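You operate a simulated robot arm through the tools that you are given. There is no shell and no other tool.

The job below is to be done with a simulated robot arm. You get a single attempt, and the scene is never put back.

## Task
Take the red sensor out of the tin, put the lid back on and test it at 10 cm.
Fine: arm over the cradle; leave the sensor there with its result showing.

Only the result counts: the job must be done as asked and must still hold three seconds after the hand-in. Knocking over, shifting, dropping, spilling or breaking anything else fails it. Lids that push on must go on centred and level and be pressed home; caps that screw on are set level and turned clockwise until they are tight.

## Robot
A 5-joint arm with a two-finger parallel gripper, fixed in place. Base frame: the origin is at the foot of the arm, x ahead of it, y to its left, z up; the work surface is at about z = 0.88. Readings come in m, rad, newtons and seconds.
It reaches about 1.134 m from its shoulder. Its first joint turns from -2.601 to 2.601 rad. Payload 1.57 kg.
The tool frame sits at the grasp point between the pads (the TCP): z along the fingers, y along the line on which they close. The tips reach 0.03 m beyond it. Largest opening 0.11 m; finger width 0.024, thickness 0.012; the body of the gripper, 0.048 by 0.112 m, starts 0.078 m behind the TCP.
Orientation is told as [roll, pitch, yaw] about the base's x, y, z axes, in that order, counted from this pose: with the fingers straight down and closing along the base's y, the tool's x points along the base's -x, its y along +y and its z along -z.

## Interface
- The arm moves only by the tool apply_moves. Its argument "commands" is one flat list of numbers, 6 for each row, row after row: the shift along the tool's x, y, z in m, then the turn, a rotation vector about the tool's x, y, z in rad. In form: [dx, dy, dz, ax, ay, az, dx, dy, dz, ax, ay, az, ...]. A call has 1 to 20 rows; each row shifts and turns the commanded pose from where the row before left it, along the tool's axes as they then stand. "grip" is the opening, from 0 (shut) to 1 (fully open), set as the call begins (left out, the last holds). Rows are played at 5 a second. More than 0.05 m and 0.15 rad between two rows, or a gripper value outside its range, and nothing of the call is played. A pose out of reach is approached as far as the arm can. The call stops where the force on the tool passes 90 N (or 10 N more than at its start, if that is more) or the arm is blocked; 0.2 s more then pass. The fingers move at their own pace (about 0.072 m/s each) and stop on an object; they squeeze with about 26 N. The grip force told is the motor's: it shows also when the fingers shut on nothing. Time passes only in rows, and 0.2 s behind the last, so rows that do not move let the fingers close. The reply holds the time, the measured pose of the TCP, the force on the tool along the base axes, the opening and the grip force, in the units named above and with some noise, with the torque about the TCP (base axes, N m) and any sound that the robot's microphone picked up.
- Cameras (640 x 400 px; columns grow to the right, rows downward): "scene" is fixed at [0.2182, 0.6486, 1.5157]; the picture's right is [-0.97, -0.26, 0.00], its down [-0.09, 0.34, -0.94] and it looks along [0.24, -0.90, -0.35] (base axes); focal length 370 px, centre (320, 200). "wrist" rides on the gripper at [0.07, 0.016, -0.141] in the tool frame; the picture's right is [-0.23, 0.97, 0.00], its down [-0.85, -0.20, -0.48] and it looks along [-0.47, -0.11, 0.88] (tool axes); focal length 222 px, centre (320, 200). There is no depth. A picture from a camera that has moved, and an enlarged one, comes with that camera's place and axes in the base frame and with its lens.
- snapshot(camera): a new picture of that camera. It takes no simulated time.
- raise_lower(by): slides the trunk up (or, below 0, down) by that many m; the arm rides with it, the base frame stays. It gives what a move gives, with no picture.
- enlarge(camera, box): a new picture of the part [left, top, right, bottom] of that camera's present view, enlarged. It takes no simulated time.
- hand_in(): hands the job in; it is judged then, once.

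Nothing tells you positions but the pictures and the camera data. Unless the task says otherwise, let go and move clear before handing in.

The tools are called as name(argument=value, ...) on one line, values as JSON. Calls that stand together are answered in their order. apply_moves: Moves the arm, as the interface text tells. Its arguments: {"type":"object","properties":{"commands":{"type":"array","items":{"type":"number"}},"grip":{"type":"number"}},"required":["commands"]} The other tools are called the same way: raise_lower (by) slides the trunk up or down; snapshot (camera) takes a picture; enlarge (camera, box) takes an enlarged picture of a part of a camera's view; hand_in () hands the job in.

At the start:

```text
t: 0.0
ee_pos: [0.3348, -0.4844, 1.1678]
tcp_rot: [0.0, 0.0, 0.001]
force: [-0.9, -0.4, 0.4]
torque: [0.03, 0.02, 0.02]
grip_width: 0.1102
gripper_force: 0.0
trunk travel left (down, up): [-0.901, 0.069]
```

scene: 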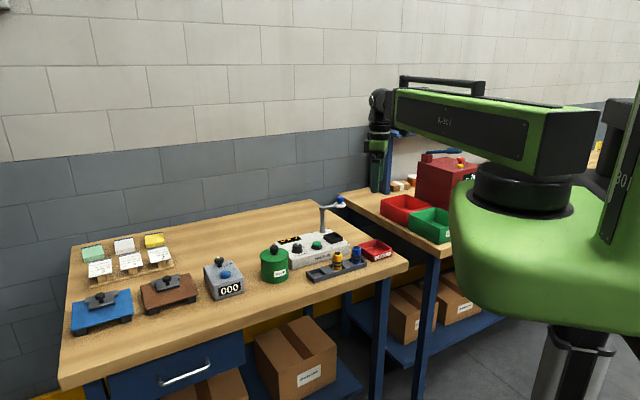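
wrist: 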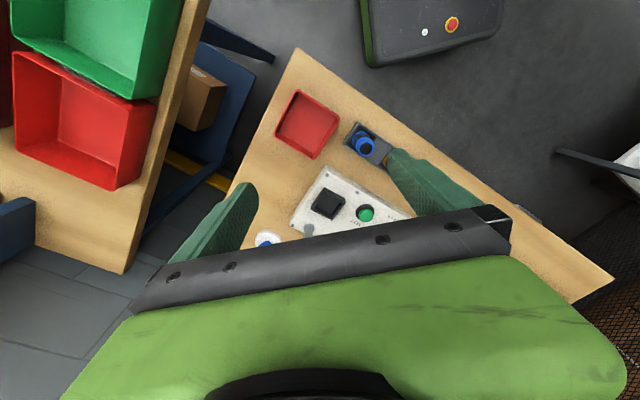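

I see a bench with a green tin, a test device with a cradle and swing arm, a sensor rack and other items. I'll take enlarged pictures first to locate everything.

enlarge(camera="scene", box=[240, 180, 420, 300])

enlarge(camera="scene", box=[60, 220, 260, 345])

enlarge(camera="wrist", box=[220, 60, 460, 260])

```text
3.33 times, centred on (330, 240) of scene
camera zoom: at [0.2182, 0.6486, 1.5157], right [-0.97, -0.26, 0.0], down [-0.09, 0.34, -0.94], along [0.24, -0.9, -0.35], focal length 1233 px, centre (287, 67)
```

zoom: 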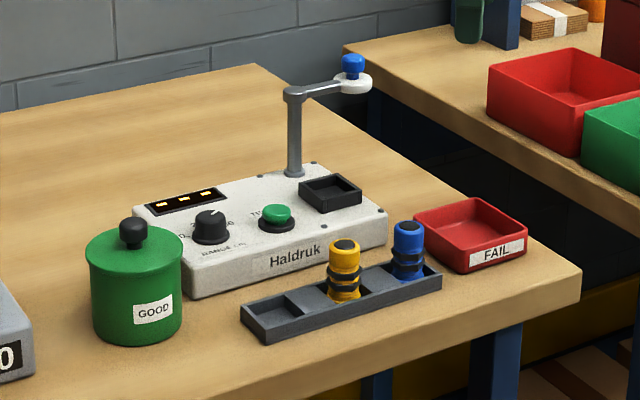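

```text
3.20 times, centred on (160, 282) of scene
camera zoom: at [0.2182, 0.6486, 1.5157], right [-0.97, -0.26, 0.0], down [-0.09, 0.34, -0.94], along [0.24, -0.9, -0.35], focal length 1184 px, centre (832, -64)
```

zoom: 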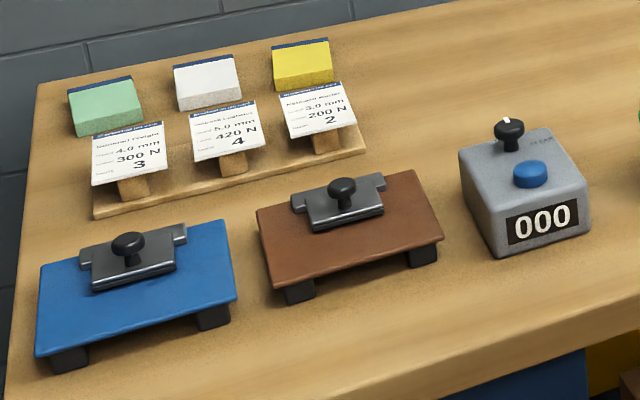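

```text
2.00 times, centred on (340, 160) of wrist
camera zoom: at [0.2652, -0.4688, 1.3095], right [0.23, 0.97, 0.0], down [0.85, -0.2, 0.48], along [0.47, -0.11, -0.88], focal length 444 px, centre (280, 280)
```

zoom: 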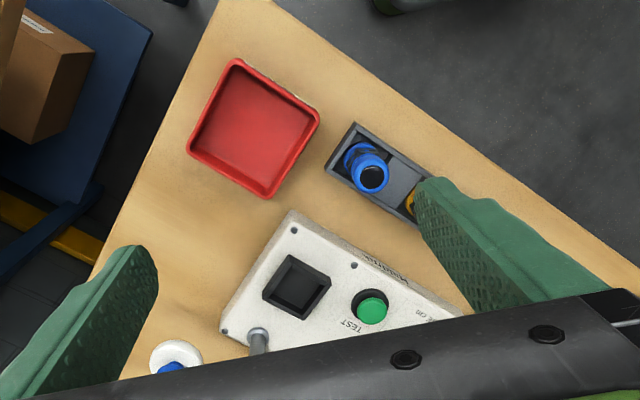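

The tester "Haldruk" has a range dial, a green TEST button, a black cradle and a swing arm with a blue knob. I'll look closer at the dial, lamps, and tin.

enlarge(camera="scene", box=[275, 228, 335, 265])

enlarge(camera="scene", box=[310, 190, 365, 250])

enlarge(camera="scene", box=[250, 235, 310, 290])

enlarge(camera="scene", box=[300, 230, 400, 290])

```text
10.67 times, centred on (305, 246) of scene
camera zoom: at [0.2182, 0.6486, 1.5157], right [-0.97, -0.26, 0.0], down [-0.09, 0.34, -0.94], along [0.24, -0.9, -0.35], focal length 3947 px, centre (480, -296)
```

zoom: 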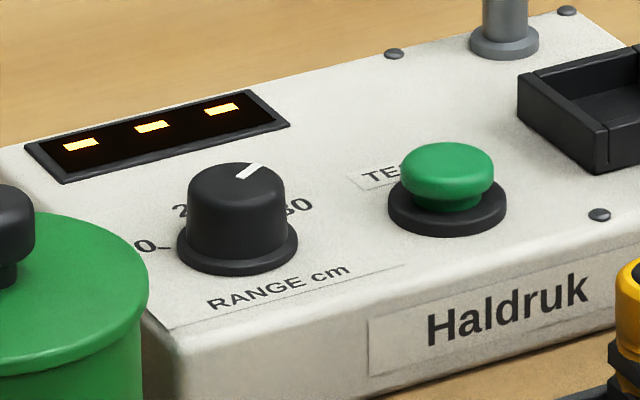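

```text
6.67 times, centred on (338, 220) of scene
camera zoom: at [0.2182, 0.6486, 1.5157], right [-0.97, -0.26, 0.0], down [-0.09, 0.34, -0.94], along [0.24, -0.9, -0.35], focal length 2467 px, centre (203, 67)
```

zoom: 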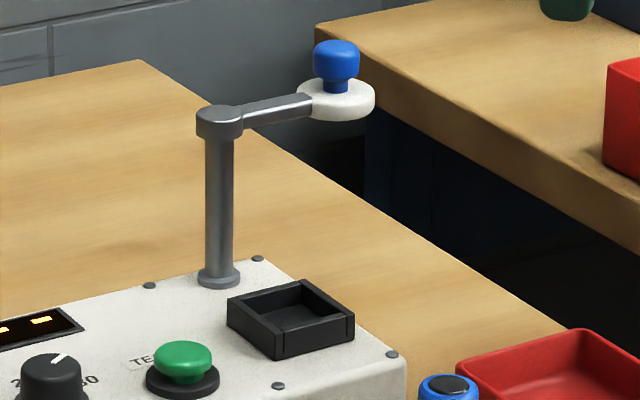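

```text
7.27 times, centred on (280, 262) of scene
camera zoom: at [0.2182, 0.6486, 1.5157], right [-0.97, -0.26, 0.0], down [-0.09, 0.34, -0.94], along [0.24, -0.9, -0.35], focal length 2691 px, centre (611, -254)
```

zoom: 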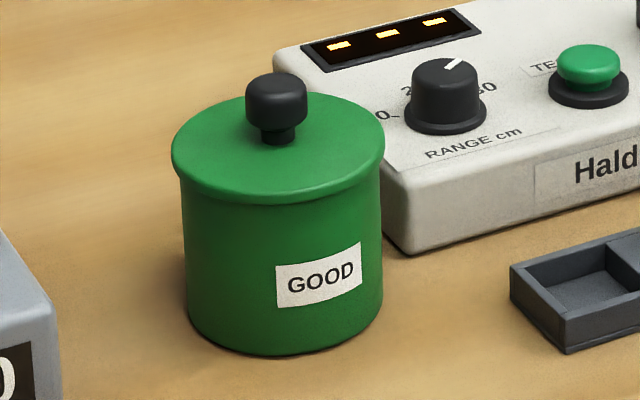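

```text
6.40 times, centred on (350, 260) of scene
camera zoom: at [0.2182, 0.6486, 1.5157], right [-0.97, -0.26, 0.0], down [-0.09, 0.34, -0.94], along [0.24, -0.9, -0.35], focal length 2368 px, centre (128, -184)
```

zoom: 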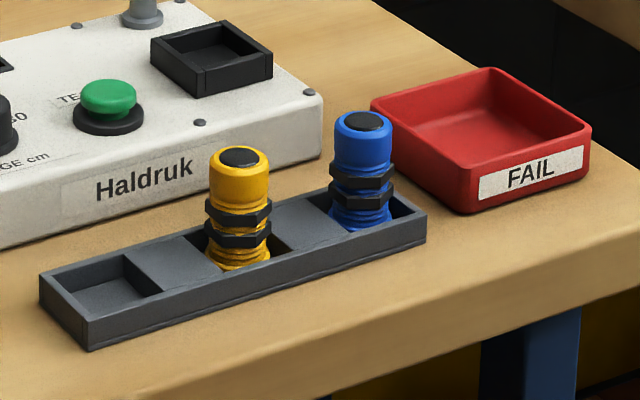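

The tester sits at about 45° on the bench; the tin stands near (0.61, -0.28). I'll shift the wrist camera for a better top view of the dial and cradle.

apply_moves(commands=[-0.02, 0.03, -0.03, 0, 0, 0, -0.02, 0.03, -0.03, 0, 0, 0, -0.02, 0.03, 0, 0, 0, 0], grip=1)

snapshot(camera="wrist")

snapshot(camera="scene")

```text
t: 0.8
ee_pos: [0.3943, -0.3941, 1.168]
tcp_rot: [0.001, 0.0, -0.001]
force: [-0.5, 0.7, 0.3]
torque: [0.03, 0.01, 0.01]
grip_width: 0.1101
gripper_force: 0.0
out of reach, approached as far as the arm can: row 1, 2
trunk travel left (down, up): [-0.901, 0.069]
```

```text
taken
camera wrist: at [0.3244, -0.3784, 1.3095], right [0.23, 0.97, 0.0], down [0.86, -0.2, 0.48], along [0.47, -0.11, -0.88], focal length 222 px, centre (320, 200)
```

wrist: 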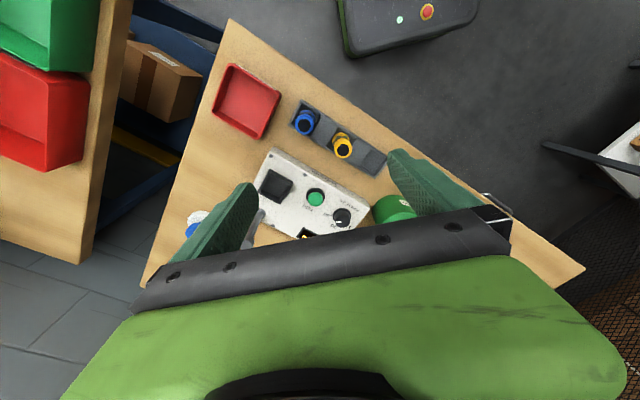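

```text
taken
```

scene: 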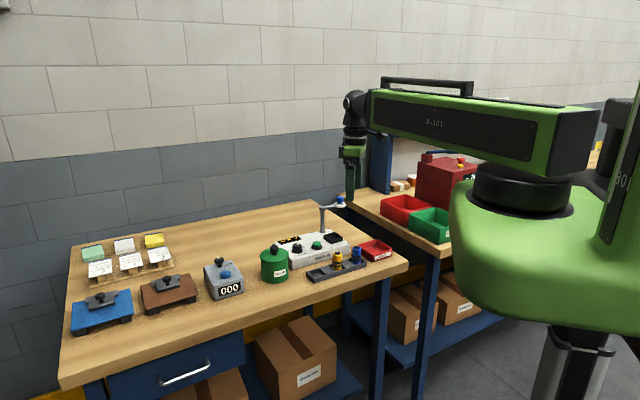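

Now the device is in view from above; I'll enlarge it to read the dial and measure the cradle.

enlarge(camera="wrist", box=[240, 140, 400, 250])

enlarge(camera="wrist", box=[300, 180, 380, 240])

```text
3.64 times, centred on (320, 195) of wrist
camera zoom: at [0.3244, -0.3784, 1.3095], right [0.23, 0.97, 0.0], down [0.86, -0.2, 0.48], along [0.47, -0.11, -0.88], focal length 808 px, centre (320, 218)
```

zoom: 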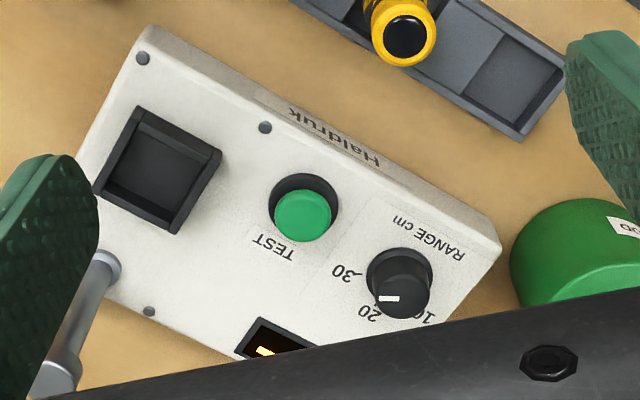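

```text
6.67 times, centred on (340, 210) of wrist
camera zoom: at [0.3244, -0.3784, 1.3095], right [0.23, 0.97, 0.0], down [0.86, -0.2, 0.48], along [0.47, -0.11, -0.88], focal length 1481 px, centre (187, 133)
```

zoom: 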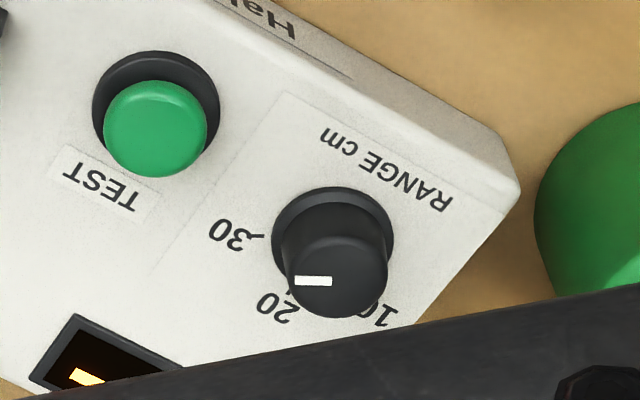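

The dial pointer sits near 30, and the labels run 10 (left), 20 (back), 30 (right). Next I'll shift the camera to look squarely at the tin and the dial.

apply_moves(commands=[-0.019, 0.036, 0, 0, 0, 0, -0.019, 0.036, 0, 0, 0, 0, -0.019, 0.036, 0, 0, 0, 0, -0.019, 0.036, 0, 0, 0, 0])

snapshot(camera="wrist")

enlarge(camera="wrist", box=[240, 140, 400, 240])

```text
t: 1.8
ee_pos: [0.4986, -0.2707, 1.1683]
tcp_rot: [-0.001, 0.002, -0.002]
force: [0.0, 0.3, 0.3]
torque: [-0.03, 0.02, 0.02]
grip_width: 0.1101
gripper_force: 0.1
out of reach, approached as far as the arm can: row 1, 2, 3, 4
trunk travel left (down, up): [-0.901, 0.069]
```

```text
taken
camera wrist: at [0.4283, -0.254, 1.3096], right [0.23, 0.97, 0.0], down [0.86, -0.2, 0.48], along [0.46, -0.11, -0.88], focal length 222 px, centre (320, 200)
```

wrist: 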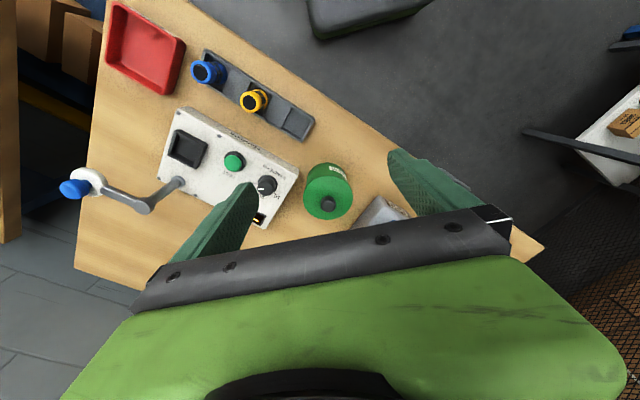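

```text
4.00 times, centred on (320, 190) of wrist
camera zoom: at [0.4283, -0.254, 1.3096], right [0.23, 0.97, 0.0], down [0.86, -0.2, 0.48], along [0.46, -0.11, -0.88], focal length 888 px, centre (320, 240)
```

zoom: 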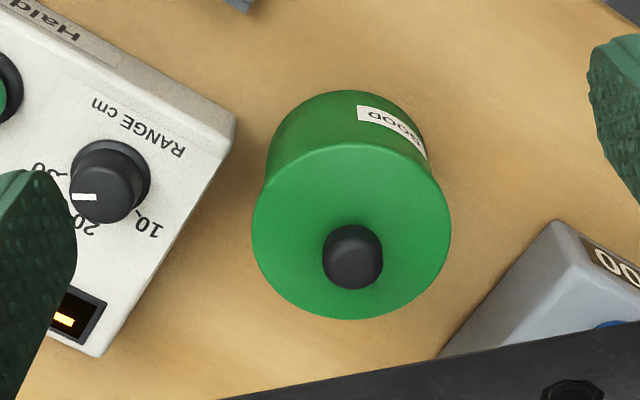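

The tin's lid centre is about (0.611, -0.283), its top near z≈0.962 with a black knob above it. I'll move over the lid with the gripper half open and check alignment.

apply_moves(commands=[-0.028, -0.003, 0.022, 0, 0, 0, -0.028, -0.003, 0.022, 0, 0, 0, -0.028, -0.003, 0.022, 0, 0, 0, -0.028, -0.003, 0.022, 0, 0, 0], grip=0.6)

snapshot(camera="wrist")

snapshot(camera="scene")

```text
t: 2.8
ee_pos: [0.6093, -0.283, 1.1694]
tcp_rot: [0.001, 0.0, -0.002]
force: [-0.7, -0.8, -0.5]
torque: [-0.03, 0.04, 0.02]
grip_width: 0.066
gripper_force: 0.1
out of reach, approached as far as the arm can: row 1, 2, 3, 4
trunk travel left (down, up): [-0.901, 0.069]
```

```text
taken
camera wrist: at [0.5386, -0.2668, 1.3093], right [0.23, 0.97, 0.0], down [0.85, -0.2, 0.48], along [0.47, -0.11, -0.88], focal length 222 px, centre (320, 200)
```

wrist: 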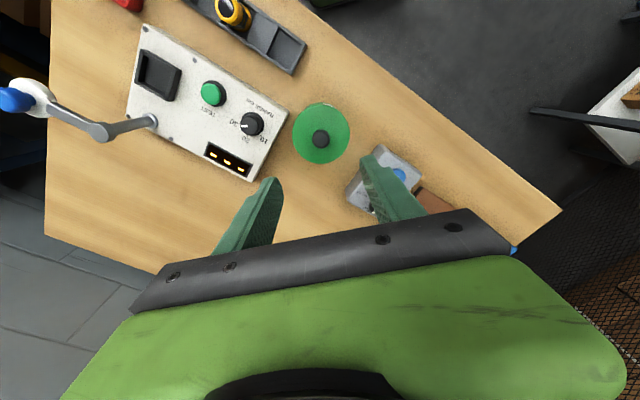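

```text
taken
```

scene: 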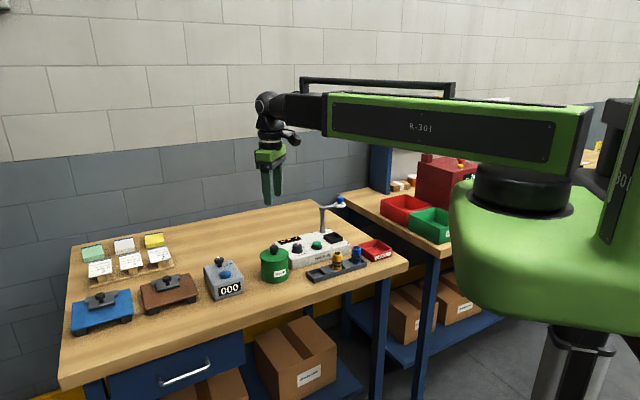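

Height appears to come only from the trunk, since commanded z shifts don't change it. I'll enlarge the lid from here to refine its place and test a small trunk move.

enlarge(camera="wrist", box=[280, 90, 360, 140])

enlarge(camera="wrist", box=[280, 90, 360, 180])

enlarge(camera="wrist", box=[120, 20, 300, 190])

enlarge(camera="wrist", box=[210, 95, 300, 185])

```text
8.00 times, centred on (320, 115) of wrist
camera zoom: at [0.5386, -0.2668, 1.3093], right [0.23, 0.97, 0.0], down [0.85, -0.2, 0.48], along [0.47, -0.11, -0.88], focal length 1777 px, centre (320, 880)
```

zoom: 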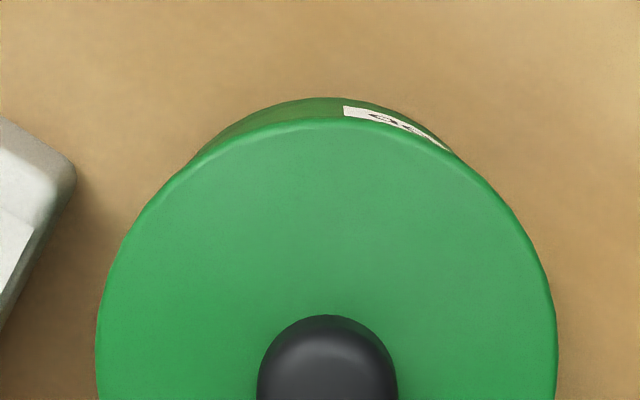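

```text
4.44 times, centred on (320, 135) of wrist
camera zoom: at [0.5386, -0.2668, 1.3093], right [0.23, 0.97, 0.0], down [0.85, -0.2, 0.48], along [0.47, -0.11, -0.88], focal length 987 px, centre (320, 489)
```

zoom: 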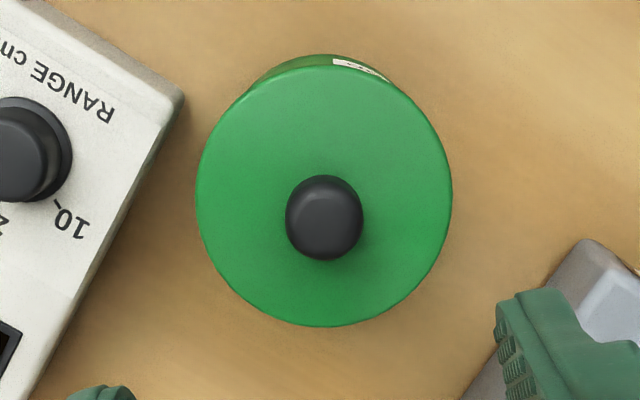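

```text
2.35 times, centred on (210, 105) of wrist
camera zoom: at [0.5386, -0.2668, 1.3093], right [0.23, 0.97, 0.0], down [0.85, -0.2, 0.48], along [0.47, -0.11, -0.88], focal length 523 px, centre (579, 424)
```

zoom: 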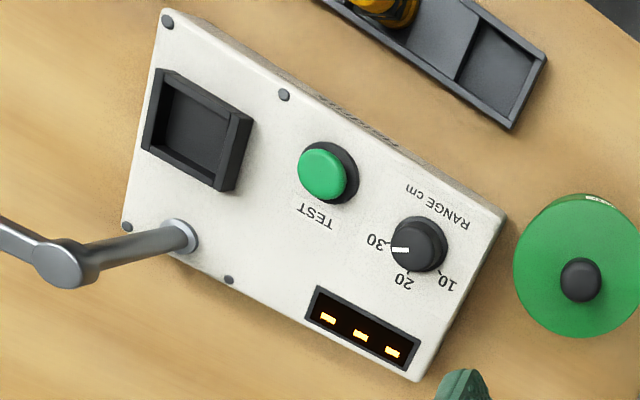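

```text
4.44 times, centred on (255, 140) of wrist
camera zoom: at [0.5386, -0.2668, 1.3093], right [0.23, 0.97, 0.0], down [0.85, -0.2, 0.48], along [0.47, -0.11, -0.88], focal length 987 px, centre (609, 467)
```

zoom: 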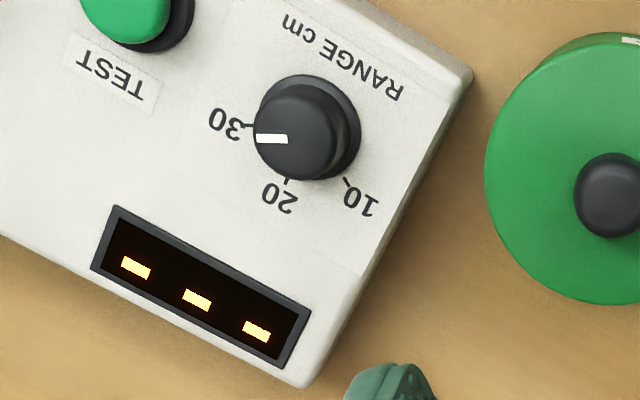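

The lid centre checks out at about (0.612, -0.283, 0.961), the dial at (0.576, -0.391), the button at (0.521, -0.434) and the cradle at (0.478, -0.499). I'll nudge into line and lower the trunk partway.

apply_moves(commands=[-0.003, 0, 0, 0, 0, 0], grip=0.55)

raise_lower(by=-0.1)

snapshot(camera="wrist")

snapshot(camera="scene")

```text
t: 3.2
ee_pos: [0.6133, -0.2828, 1.1672]
tcp_rot: [0.001, -0.001, 0.001]
force: [0.1, 0.9, -0.6]
torque: [-0.01, -0.01, -0.02]
grip_width: 0.0607
gripper_force: 0.1
trunk travel left (down, up): [-0.901, 0.069]
```

```text
t: 4.5
ee_pos: [0.6116, -0.2828, 1.0686]
tcp_rot: [0.001, 0.0, 0.0]
force: [-0.4, 0.6, -0.9]
torque: [0.03, -0.01, 0.03]
grip_width: 0.0605
gripper_force: 0.0
trunk travel left (down, up): [-0.801, 0.169]
```

```text
taken
camera wrist: at [0.5416, -0.2672, 1.2095], right [0.23, 0.97, 0.0], down [0.85, -0.2, 0.48], along [0.47, -0.11, -0.88], focal length 222 px, centre (320, 200)
```

wrist: 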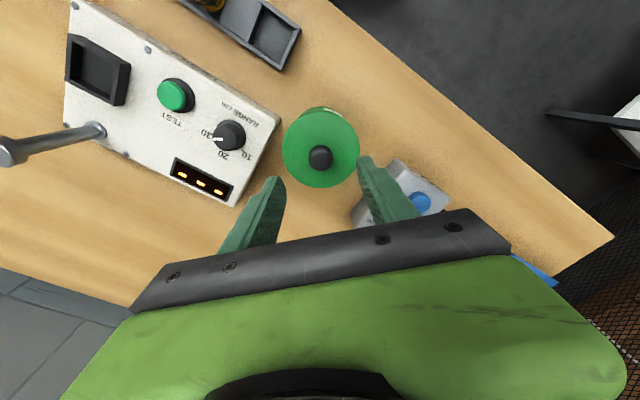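

```text
taken
```

scene: 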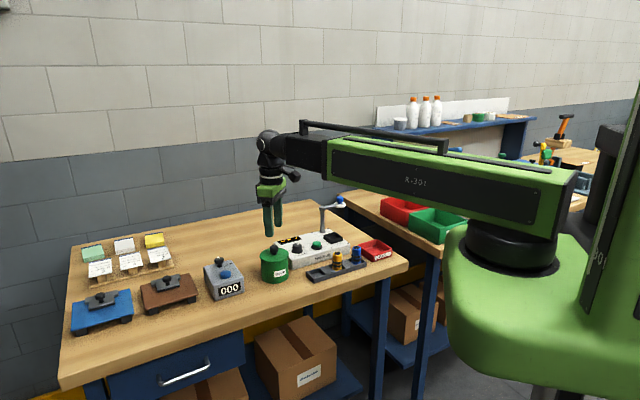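

The arm rides down cleanly over the lid. I'll lower further to just above the knob, then look.

raise_lower(by=-0.05)

enlarge(camera="wrist", box=[240, 120, 440, 245])

enlarge(camera="scene", box=[230, 190, 330, 290])

```text
t: 5.5
ee_pos: [0.6124, -0.2837, 1.0177]
tcp_rot: [0.001, 0.001, 0.0]
force: [0.5, 0.5, 0.3]
torque: [-0.03, -0.02, 0.01]
grip_width: 0.0605
gripper_force: 0.1
trunk travel left (down, up): [-0.751, 0.219]
```

```text
3.20 times, centred on (340, 182) of wrist
camera zoom: at [0.5416, -0.2671, 1.1595], right [0.23, 0.97, 0.0], down [0.85, -0.2, 0.48], along [0.47, -0.11, -0.88], focal length 711 px, centre (256, 256)
```

zoom: 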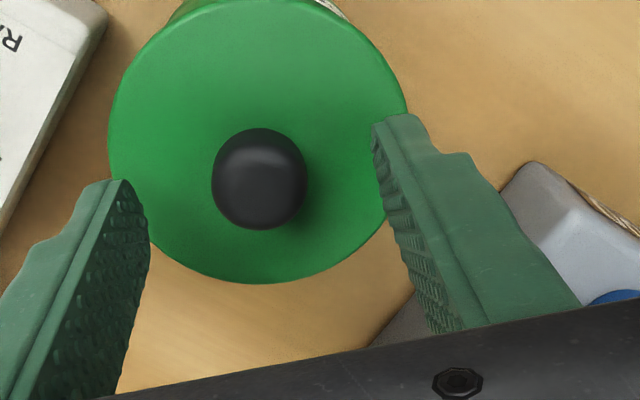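

```text
4.00 times, centred on (280, 240) of scene
camera zoom: at [0.2182, 0.6486, 1.5157], right [-0.97, -0.26, 0.0], down [-0.09, 0.34, -0.94], along [0.24, -0.9, -0.35], focal length 1480 px, centre (480, 40)
```

zoom: 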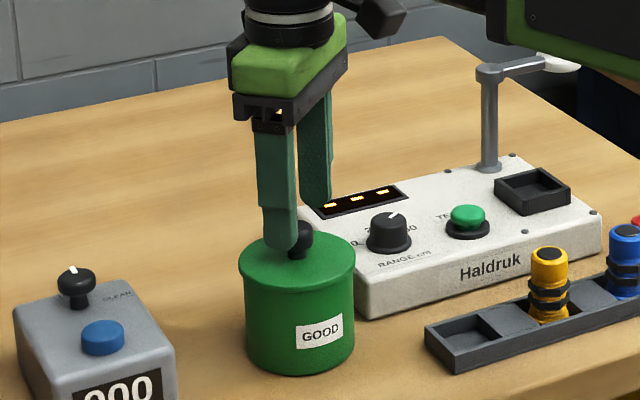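

The knob is centred between the fingers. I'll lower the last 2 cm and close on it.

raise_lower(by=-0.021)

enlarge(camera="scene", box=[250, 225, 310, 265])

enlarge(camera="wrist", box=[240, 120, 440, 245])

```text
t: 6.1
ee_pos: [0.6116, -0.2827, 0.9969]
tcp_rot: [0.001, 0.001, 0.0]
force: [-1.1, 0.5, 0.5]
torque: [0.01, -0.04, -0.01]
grip_width: 0.0607
gripper_force: 0.2
trunk travel left (down, up): [-0.73, 0.24]
```

```text
10.00 times, centred on (280, 245) of scene
camera zoom: at [0.2182, 0.6486, 1.5157], right [-0.97, -0.26, 0.0], down [-0.09, 0.34, -0.94], along [0.24, -0.9, -0.35], focal length 3700 px, centre (720, -250)
```

zoom: 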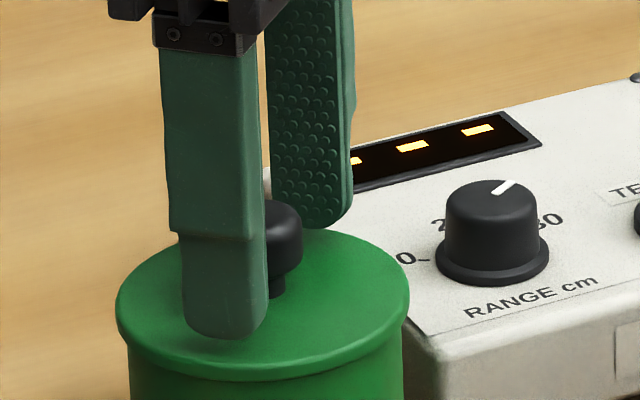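

```text
3.20 times, centred on (340, 182) of wrist
camera zoom: at [0.5416, -0.2671, 1.1385], right [0.23, 0.97, 0.0], down [0.85, -0.2, 0.48], along [0.47, -0.11, -0.88], focal length 711 px, centre (256, 256)
```

zoom: 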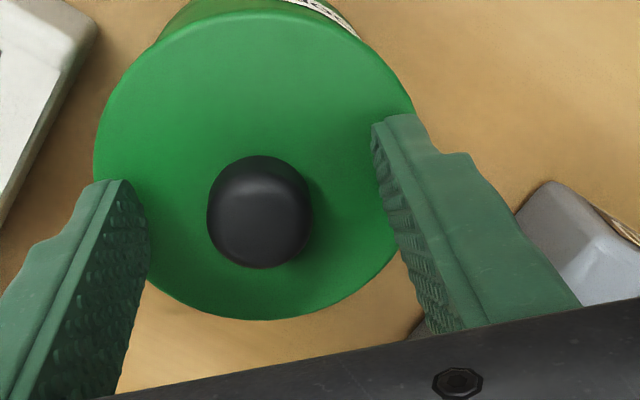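

Fingers straddle the knob just above the lid. I'll close on it.

apply_moves(commands=[0, 0, 0, 0, 0, 0, 0, 0, 0, 0, 0, 0, 0, 0, 0, 0, 0, 0], grip=0)

enlarge(camera="wrist", box=[240, 120, 440, 245])

```text
t: 6.9
ee_pos: [0.6122, -0.2836, 0.9952]
tcp_rot: [0.0, -0.001, -0.001]
force: [0.5, 1.5, 0.3]
torque: [0.02, -0.02, 0.0]
grip_width: 0.0244
gripper_force: 25.7
trunk travel left (down, up): [-0.73, 0.24]
```

```text
3.20 times, centred on (340, 182) of wrist
camera zoom: at [0.5416, -0.267, 1.1385], right [0.23, 0.97, 0.0], down [0.85, -0.2, 0.48], along [0.47, -0.11, -0.88], focal length 711 px, centre (256, 256)
```

zoom: 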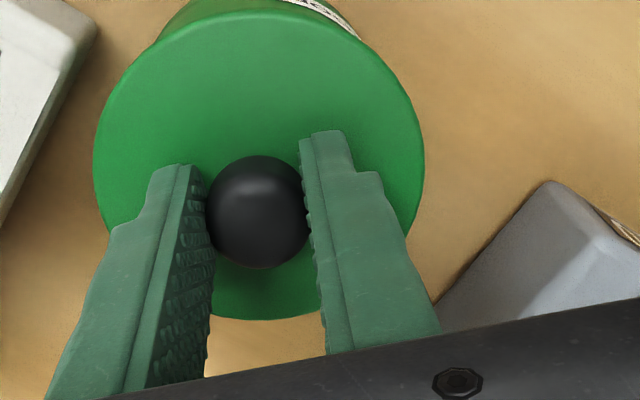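

Knob gripped (24 mm). I'll lift just a few mm and watch the force to see if the lid is free, pushed on, or threaded.

raise_lower(by=0.004)

enlarge(camera="scene", box=[250, 235, 310, 290])

```text
t: 7.5
ee_pos: [0.6124, -0.2823, 1.0003]
tcp_rot: [0.0, 0.001, -0.001]
force: [-0.3, 0.0, 0.2]
torque: [0.01, -0.02, -0.01]
grip_width: 0.0247
gripper_force: 26.8
trunk travel left (down, up): [-0.734, 0.236]
heard: snap
```

```text
7.27 times, centred on (280, 262) of scene
camera zoom: at [0.2182, 0.6486, 1.5157], right [-0.97, -0.26, 0.0], down [-0.09, 0.34, -0.94], along [0.24, -0.9, -0.35], focal length 2691 px, centre (611, -254)
```

zoom: 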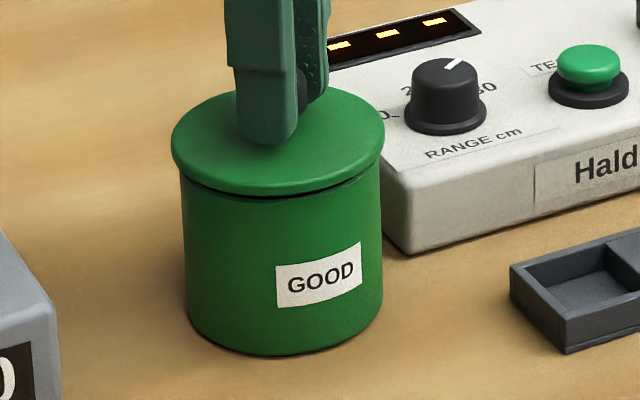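

It's a push-on lid (heard a snap) and it's now free. I'll lift it clear and carry it to the empty patch near (0.74, -0.36).

raise_lower(by=0.056)

apply_moves(commands=[-0.0255, -0.0155, 0, 0, 0, 0, -0.0255, -0.0155, 0, 0, 0, 0, -0.0255, -0.0155, 0, 0, 0, 0, -0.0255, -0.0155, 0, 0, 0, 0, -0.0255, -0.0155, 0, 0, 0, 0])

snapshot(camera="wrist")

snapshot(camera="scene")

```text
t: 8.4
ee_pos: [0.6119, -0.2831, 1.0572]
tcp_rot: [0.001, -0.002, -0.001]
force: [0.6, 0.4, -0.5]
torque: [0.0, 0.04, -0.01]
grip_width: 0.0245
gripper_force: 25.9
trunk travel left (down, up): [-0.79, 0.18]
```

```text
t: 9.6
ee_pos: [0.7396, -0.3611, 1.0566]
tcp_rot: [-0.001, -0.001, -0.001]
force: [0.4, 0.0, -0.9]
torque: [-0.01, 0.03, 0.01]
grip_width: 0.0248
gripper_force: 25.8
trunk travel left (down, up): [-0.79, 0.18]
```

```text
taken
camera wrist: at [0.6697, -0.3445, 1.1982], right [0.23, 0.97, 0.0], down [0.86, -0.2, 0.48], along [0.47, -0.11, -0.88], focal length 222 px, centre (320, 200)
```

wrist: 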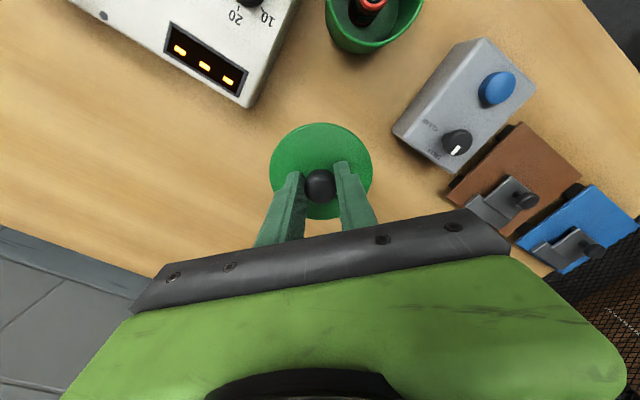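

```text
taken
```

scene: 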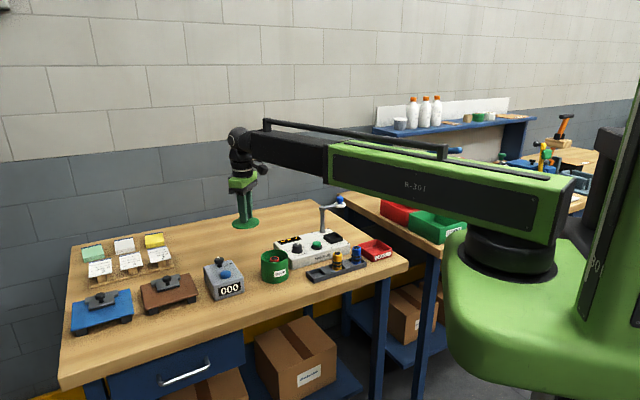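

The red sensor stands in the open tin. I'll look at the lid underside thickness before setting it down.

enlarge(camera="scene", box=[220, 195, 280, 240])

enlarge(camera="wrist", box=[310, 0, 440, 60])

enlarge(camera="scene", box=[250, 240, 300, 290])

```text
8.89 times, centred on (250, 218) of scene
camera zoom: at [0.2182, 0.6486, 1.5157], right [-0.97, -0.26, 0.0], down [-0.09, 0.34, -0.94], along [0.24, -0.9, -0.35], focal length 3289 px, centre (942, 44)
```

zoom: 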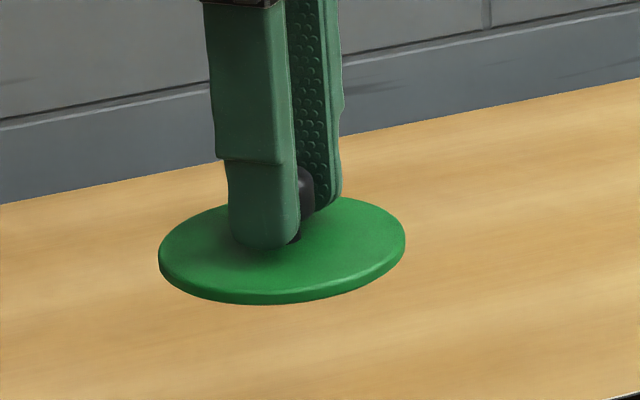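

```text
4.92 times, centred on (375, 30) of wrist
camera zoom: at [0.6697, -0.3445, 1.1982], right [0.23, 0.97, 0.0], down [0.86, -0.2, 0.48], along [0.47, -0.11, -0.88], focal length 1094 px, centre (49, 1037)
```

zoom: 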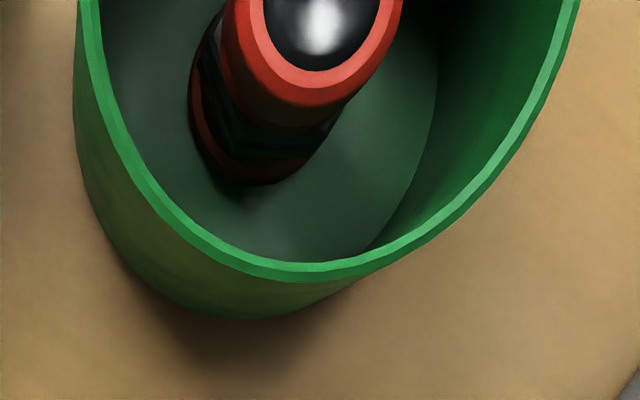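

```text
8.00 times, centred on (275, 265) of scene
camera zoom: at [0.2182, 0.6486, 1.5157], right [-0.97, -0.26, 0.0], down [-0.09, 0.34, -0.94], along [0.24, -0.9, -0.35], focal length 2960 px, centre (680, -320)
```

zoom: 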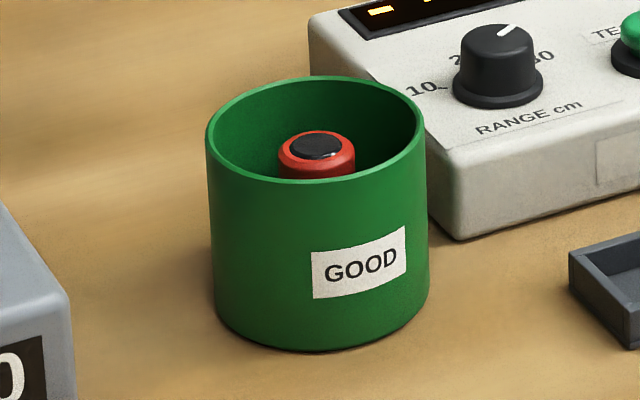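

The lid is a thin disc about 5 mm thick. I'll lower most of the way, then in small steps until contact.

raise_lower(by=-0.115)

enlarge(camera="scene", box=[220, 210, 280, 250])

```text
t: 11.1
ee_pos: [0.7386, -0.3594, 0.9412]
tcp_rot: [-0.001, -0.001, 0.001]
force: [0.7, -0.6, -1.0]
torque: [0.01, 0.01, 0.04]
grip_width: 0.0248
gripper_force: 26.4
trunk travel left (down, up): [-0.675, 0.295]
```

```text
10.00 times, centred on (250, 230) of scene
camera zoom: at [0.2182, 0.6486, 1.5157], right [-0.97, -0.26, 0.0], down [-0.09, 0.34, -0.94], along [0.24, -0.9, -0.35], focal length 3700 px, centre (1020, -100)
```

zoom: 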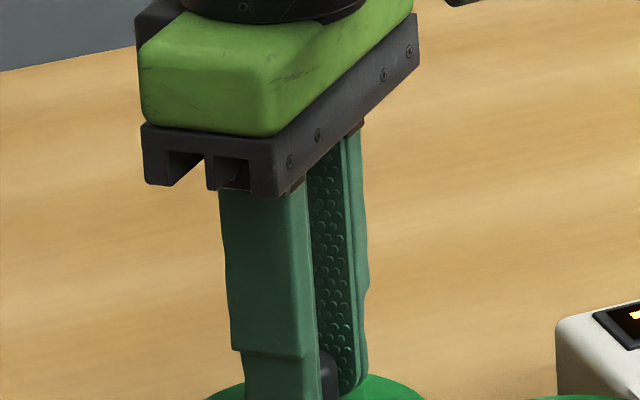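

raise_lower(by=-0.008)

enlarge(camera="scene", box=[220, 235, 280, 275])

```text
t: 11.7
ee_pos: [0.7392, -0.3611, 0.9339]
tcp_rot: [-0.001, 0.001, 0.0]
force: [0.0, 0.2, -0.4]
torque: [0.0, 0.0, 0.0]
grip_width: 0.0245
gripper_force: 26.0
trunk travel left (down, up): [-0.667, 0.303]
```

```text
10.00 times, centred on (250, 255) of scene
camera zoom: at [0.2182, 0.6486, 1.5157], right [-0.97, -0.26, 0.0], down [-0.09, 0.34, -0.94], along [0.24, -0.9, -0.35], focal length 3700 px, centre (1020, -350)
```

zoom: 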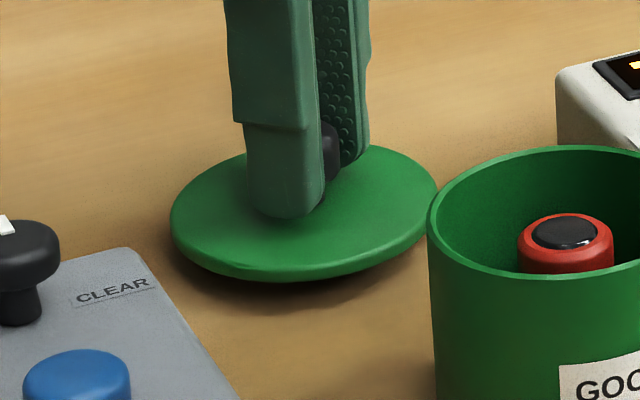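

Close to the bench with a shadow gap visible. I'll continue in small steps watching the force.

raise_lower(by=-0.003)

raise_lower(by=-0.003)

enlarge(camera="scene", box=[220, 235, 280, 275])

```text
t: 12.2
ee_pos: [0.7399, -0.3596, 0.9313]
tcp_rot: [0.0, 0.0, -0.001]
force: [0.3, 0.3, -0.2]
torque: [0.03, -0.05, -0.03]
grip_width: 0.0249
gripper_force: 26.3
trunk travel left (down, up): [-0.664, 0.306]
```

```text
t: 12.7
ee_pos: [0.7397, -0.3603, 0.9279]
tcp_rot: [0.0, 0.0, -0.001]
force: [-0.2, -0.6, -0.5]
torque: [0.03, -0.02, 0.01]
grip_width: 0.0246
gripper_force: 26.0
trunk travel left (down, up): [-0.661, 0.309]
```

```text
10.00 times, centred on (250, 255) of scene
camera zoom: at [0.2182, 0.6486, 1.5157], right [-0.97, -0.26, 0.0], down [-0.09, 0.34, -0.94], along [0.24, -0.9, -0.35], focal length 3700 px, centre (1020, -350)
```

zoom: 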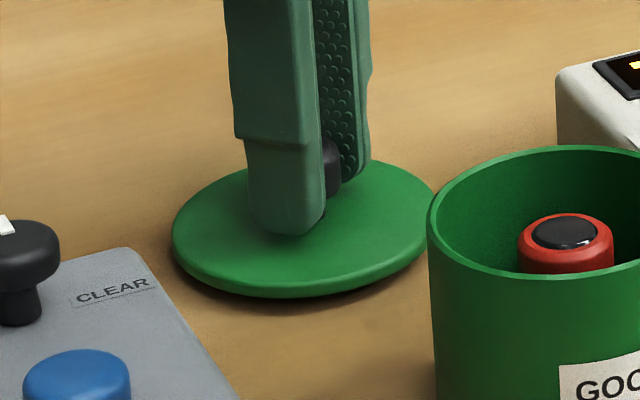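

raise_lower(by=-0.002)

raise_lower(by=-0.002)

enlarge(camera="scene", box=[220, 235, 280, 275])

```text
t: 13.2
ee_pos: [0.7397, -0.3611, 0.9263]
tcp_rot: [0.0, 0.001, 0.0]
force: [0.3, 0.4, -1.5]
torque: [0.01, 0.01, 0.05]
grip_width: 0.0249
gripper_force: 25.8
trunk travel left (down, up): [-0.659, 0.311]
```

```text
t: 13.7
ee_pos: [0.7396, -0.3604, 0.924]
tcp_rot: [-0.001, 0.0, 0.0]
force: [-0.3, -0.4, -0.4]
torque: [0.03, 0.01, -0.01]
grip_width: 0.0248
gripper_force: 26.0
trunk travel left (down, up): [-0.657, 0.313]
```

```text
10.00 times, centred on (250, 255) of scene
camera zoom: at [0.2182, 0.6486, 1.5157], right [-0.97, -0.26, 0.0], down [-0.09, 0.34, -0.94], along [0.24, -0.9, -0.35], focal length 3700 px, centre (1020, -350)
```

zoom: 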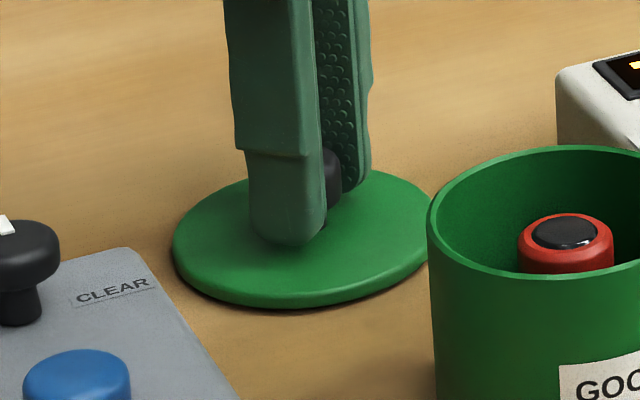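

raise_lower(by=-0.002)

raise_lower(by=-0.0015)

enlarge(camera="scene", box=[220, 235, 280, 275])

```text
t: 14.3
ee_pos: [0.7383, -0.3609, 0.9205]
tcp_rot: [-0.001, 0.001, 0.0]
force: [-0.7, 1.7, -0.3]
torque: [-0.02, 0.04, -0.02]
grip_width: 0.0247
gripper_force: 25.5
trunk travel left (down, up): [-0.655, 0.315]
```

```text
t: 14.8
ee_pos: [0.7386, -0.3589, 0.9228]
tcp_rot: [0.001, -0.001, 0.001]
force: [5.9, -3.7, 22.6]
torque: [-0.02, -0.07, 0.0]
grip_width: 0.0246
gripper_force: 25.1
trunk travel left (down, up): [-0.653, 0.317]
```

```text
10.00 times, centred on (250, 255) of scene
camera zoom: at [0.2182, 0.6486, 1.5157], right [-0.97, -0.26, 0.0], down [-0.09, 0.34, -0.94], along [0.24, -0.9, -0.35], focal length 3700 px, centre (1020, -350)
```

zoom: 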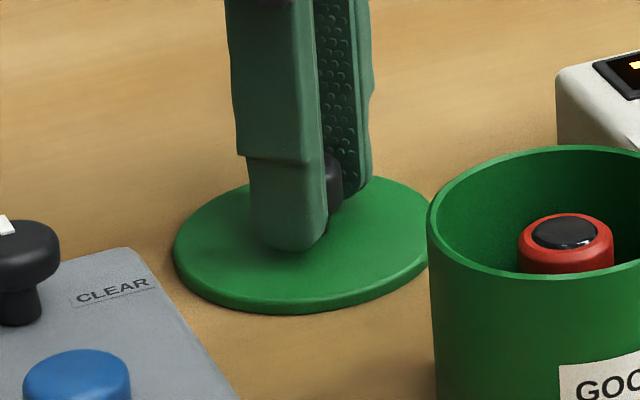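

Contact with the bench (about 22 N). I'll ease up 1 mm and release the lid.

raise_lower(by=0.001)

apply_moves(commands=[0, 0, 0, 0, 0, 0, 0, 0, 0, 0, 0, 0, 0, 0, 0, 0, 0, 0], grip=0.55)

enlarge(camera="wrist", box=[240, 120, 440, 245])

enlarge(camera="scene", box=[220, 235, 280, 275])

```text
t: 15.3
ee_pos: [0.7389, -0.3587, 0.9208]
tcp_rot: [0.001, -0.001, 0.0]
force: [4.2, -2.5, 11.3]
torque: [-0.03, -0.19, 0.03]
grip_width: 0.0248
gripper_force: 26.1
trunk travel left (down, up): [-0.654, 0.316]
```

```text
t: 16.1
ee_pos: [0.7392, -0.36, 0.9212]
tcp_rot: [0.0, 0.001, 0.0]
force: [0.8, -0.1, -0.5]
torque: [0.0, -0.01, -0.02]
grip_width: 0.0605
gripper_force: 0.1
trunk travel left (down, up): [-0.654, 0.316]
```

```text
3.20 times, centred on (340, 182) of wrist
camera zoom: at [0.6689, -0.3441, 1.0629], right [0.23, 0.97, 0.0], down [0.86, -0.2, 0.48], along [0.47, -0.11, -0.88], focal length 711 px, centre (256, 256)
```

zoom: 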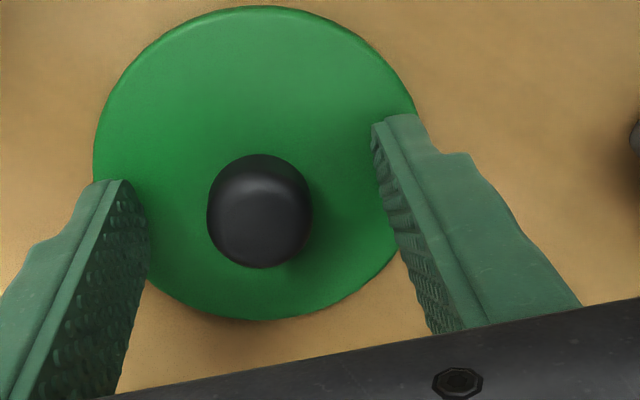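

```text
10.00 times, centred on (250, 255) of scene
camera zoom: at [0.2182, 0.6486, 1.5157], right [-0.97, -0.26, 0.0], down [-0.09, 0.34, -0.94], along [0.24, -0.9, -0.35], focal length 3700 px, centre (1020, -350)
```

zoom: 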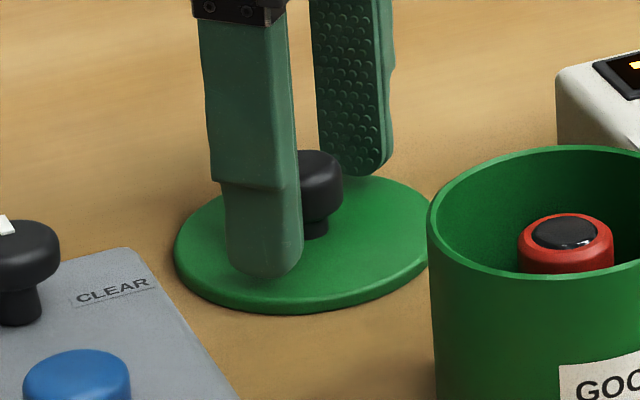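

The lid lies flat on the bench. I'll raise the arm and look straight down into the tin.

raise_lower(by=0.2)

apply_moves(commands=[0.0285, 0.0305, 0, 0, 0, 0, 0.0285, 0.0305, 0, 0, 0, 0])

snapshot(camera="wrist")

enlarge(camera="wrist", box=[270, 40, 370, 120])

```text
t: 18.2
ee_pos: [0.7376, -0.3597, 1.1213]
tcp_rot: [-0.002, 0.0, 0.001]
force: [0.3, 0.2, 1.0]
torque: [-0.04, -0.02, 0.01]
grip_width: 0.0604
gripper_force: 0.1
trunk travel left (down, up): [-0.854, 0.116]
```

```text
t: 18.9
ee_pos: [0.6824, -0.2979, 1.1221]
tcp_rot: [0.0, 0.001, -0.002]
force: [-0.8, 0.6, 0.3]
torque: [-0.01, 0.0, 0.06]
grip_width: 0.0602
gripper_force: 0.1
trunk travel left (down, up): [-0.854, 0.116]
```

```text
taken
camera wrist: at [0.6122, -0.281, 1.2632], right [0.23, 0.97, 0.0], down [0.85, -0.2, 0.48], along [0.47, -0.11, -0.88], focal length 222 px, centre (320, 200)
```

wrist: 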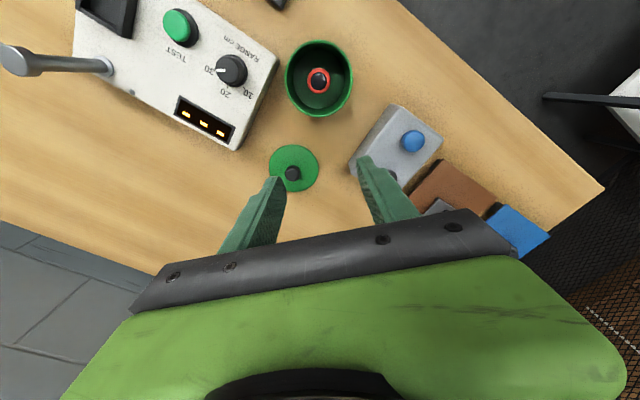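

```text
5.00 times, centred on (320, 80) of wrist
camera zoom: at [0.6122, -0.281, 1.2632], right [0.23, 0.97, 0.0], down [0.85, -0.2, 0.48], along [0.47, -0.11, -0.88], focal length 1111 px, centre (320, 800)
```

zoom: 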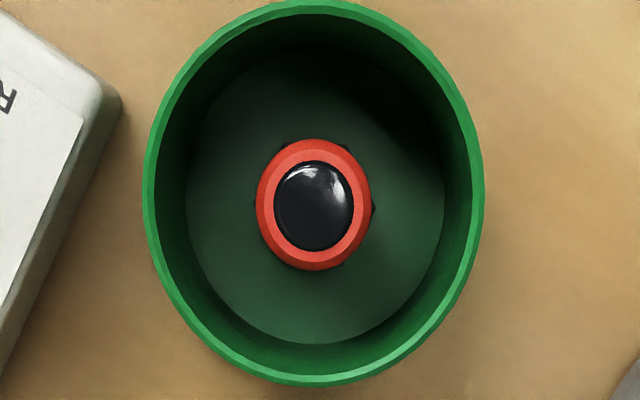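

The sensor stands centred in the tin at about (0.6145, -0.283), top ≈0.95, diameter ≈30 mm. I'll narrow the opening to ~42 mm, line up and go down to just above the rim.

apply_moves(commands=[0.0345, 0.0075, 0, 0, 0, 0, 0.0345, 0.0075, 0, 0, 0, 0, 0, 0, 0, 0, 0, 0], grip=0.38)

raise_lower(by=-0.12)

enlarge(camera="wrist", box=[240, 100, 400, 225])

enlarge(camera="scene", box=[250, 220, 310, 290])

```text
t: 19.6
ee_pos: [0.6116, -0.2822, 1.1225]
tcp_rot: [0.0, 0.001, 0.0]
force: [-0.1, -0.3, -1.1]
torque: [0.01, -0.03, -0.01]
grip_width: 0.0419
gripper_force: 0.1
trunk travel left (down, up): [-0.854, 0.116]
```

```text
t: 21.1
ee_pos: [0.6125, -0.283, 1.0006]
tcp_rot: [0.0, 0.001, -0.001]
force: [-0.6, 0.2, -0.5]
torque: [-0.01, -0.01, 0.02]
grip_width: 0.0417
gripper_force: 0.0
trunk travel left (down, up): [-0.734, 0.236]
```

```text
3.20 times, centred on (320, 162) of wrist
camera zoom: at [0.5427, -0.2671, 1.143], right [0.23, 0.97, 0.0], down [0.85, -0.2, 0.48], along [0.47, -0.11, -0.88], focal length 711 px, centre (320, 320)
```

zoom: 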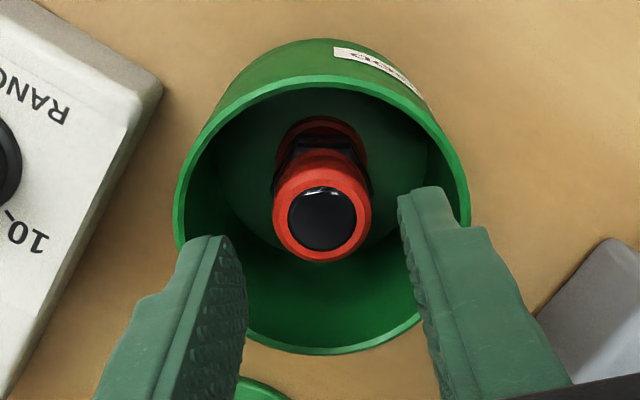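

```text
5.71 times, centred on (280, 255) of scene
camera zoom: at [0.2182, 0.6486, 1.5157], right [-0.97, -0.26, 0.0], down [-0.09, 0.34, -0.94], along [0.24, -0.9, -0.35], focal length 2114 px, centre (549, -114)
```

zoom: 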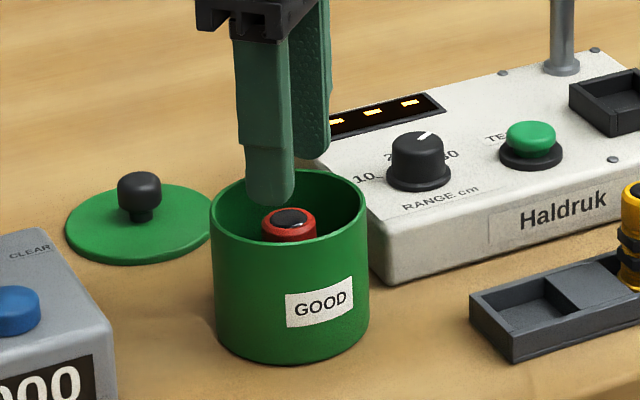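

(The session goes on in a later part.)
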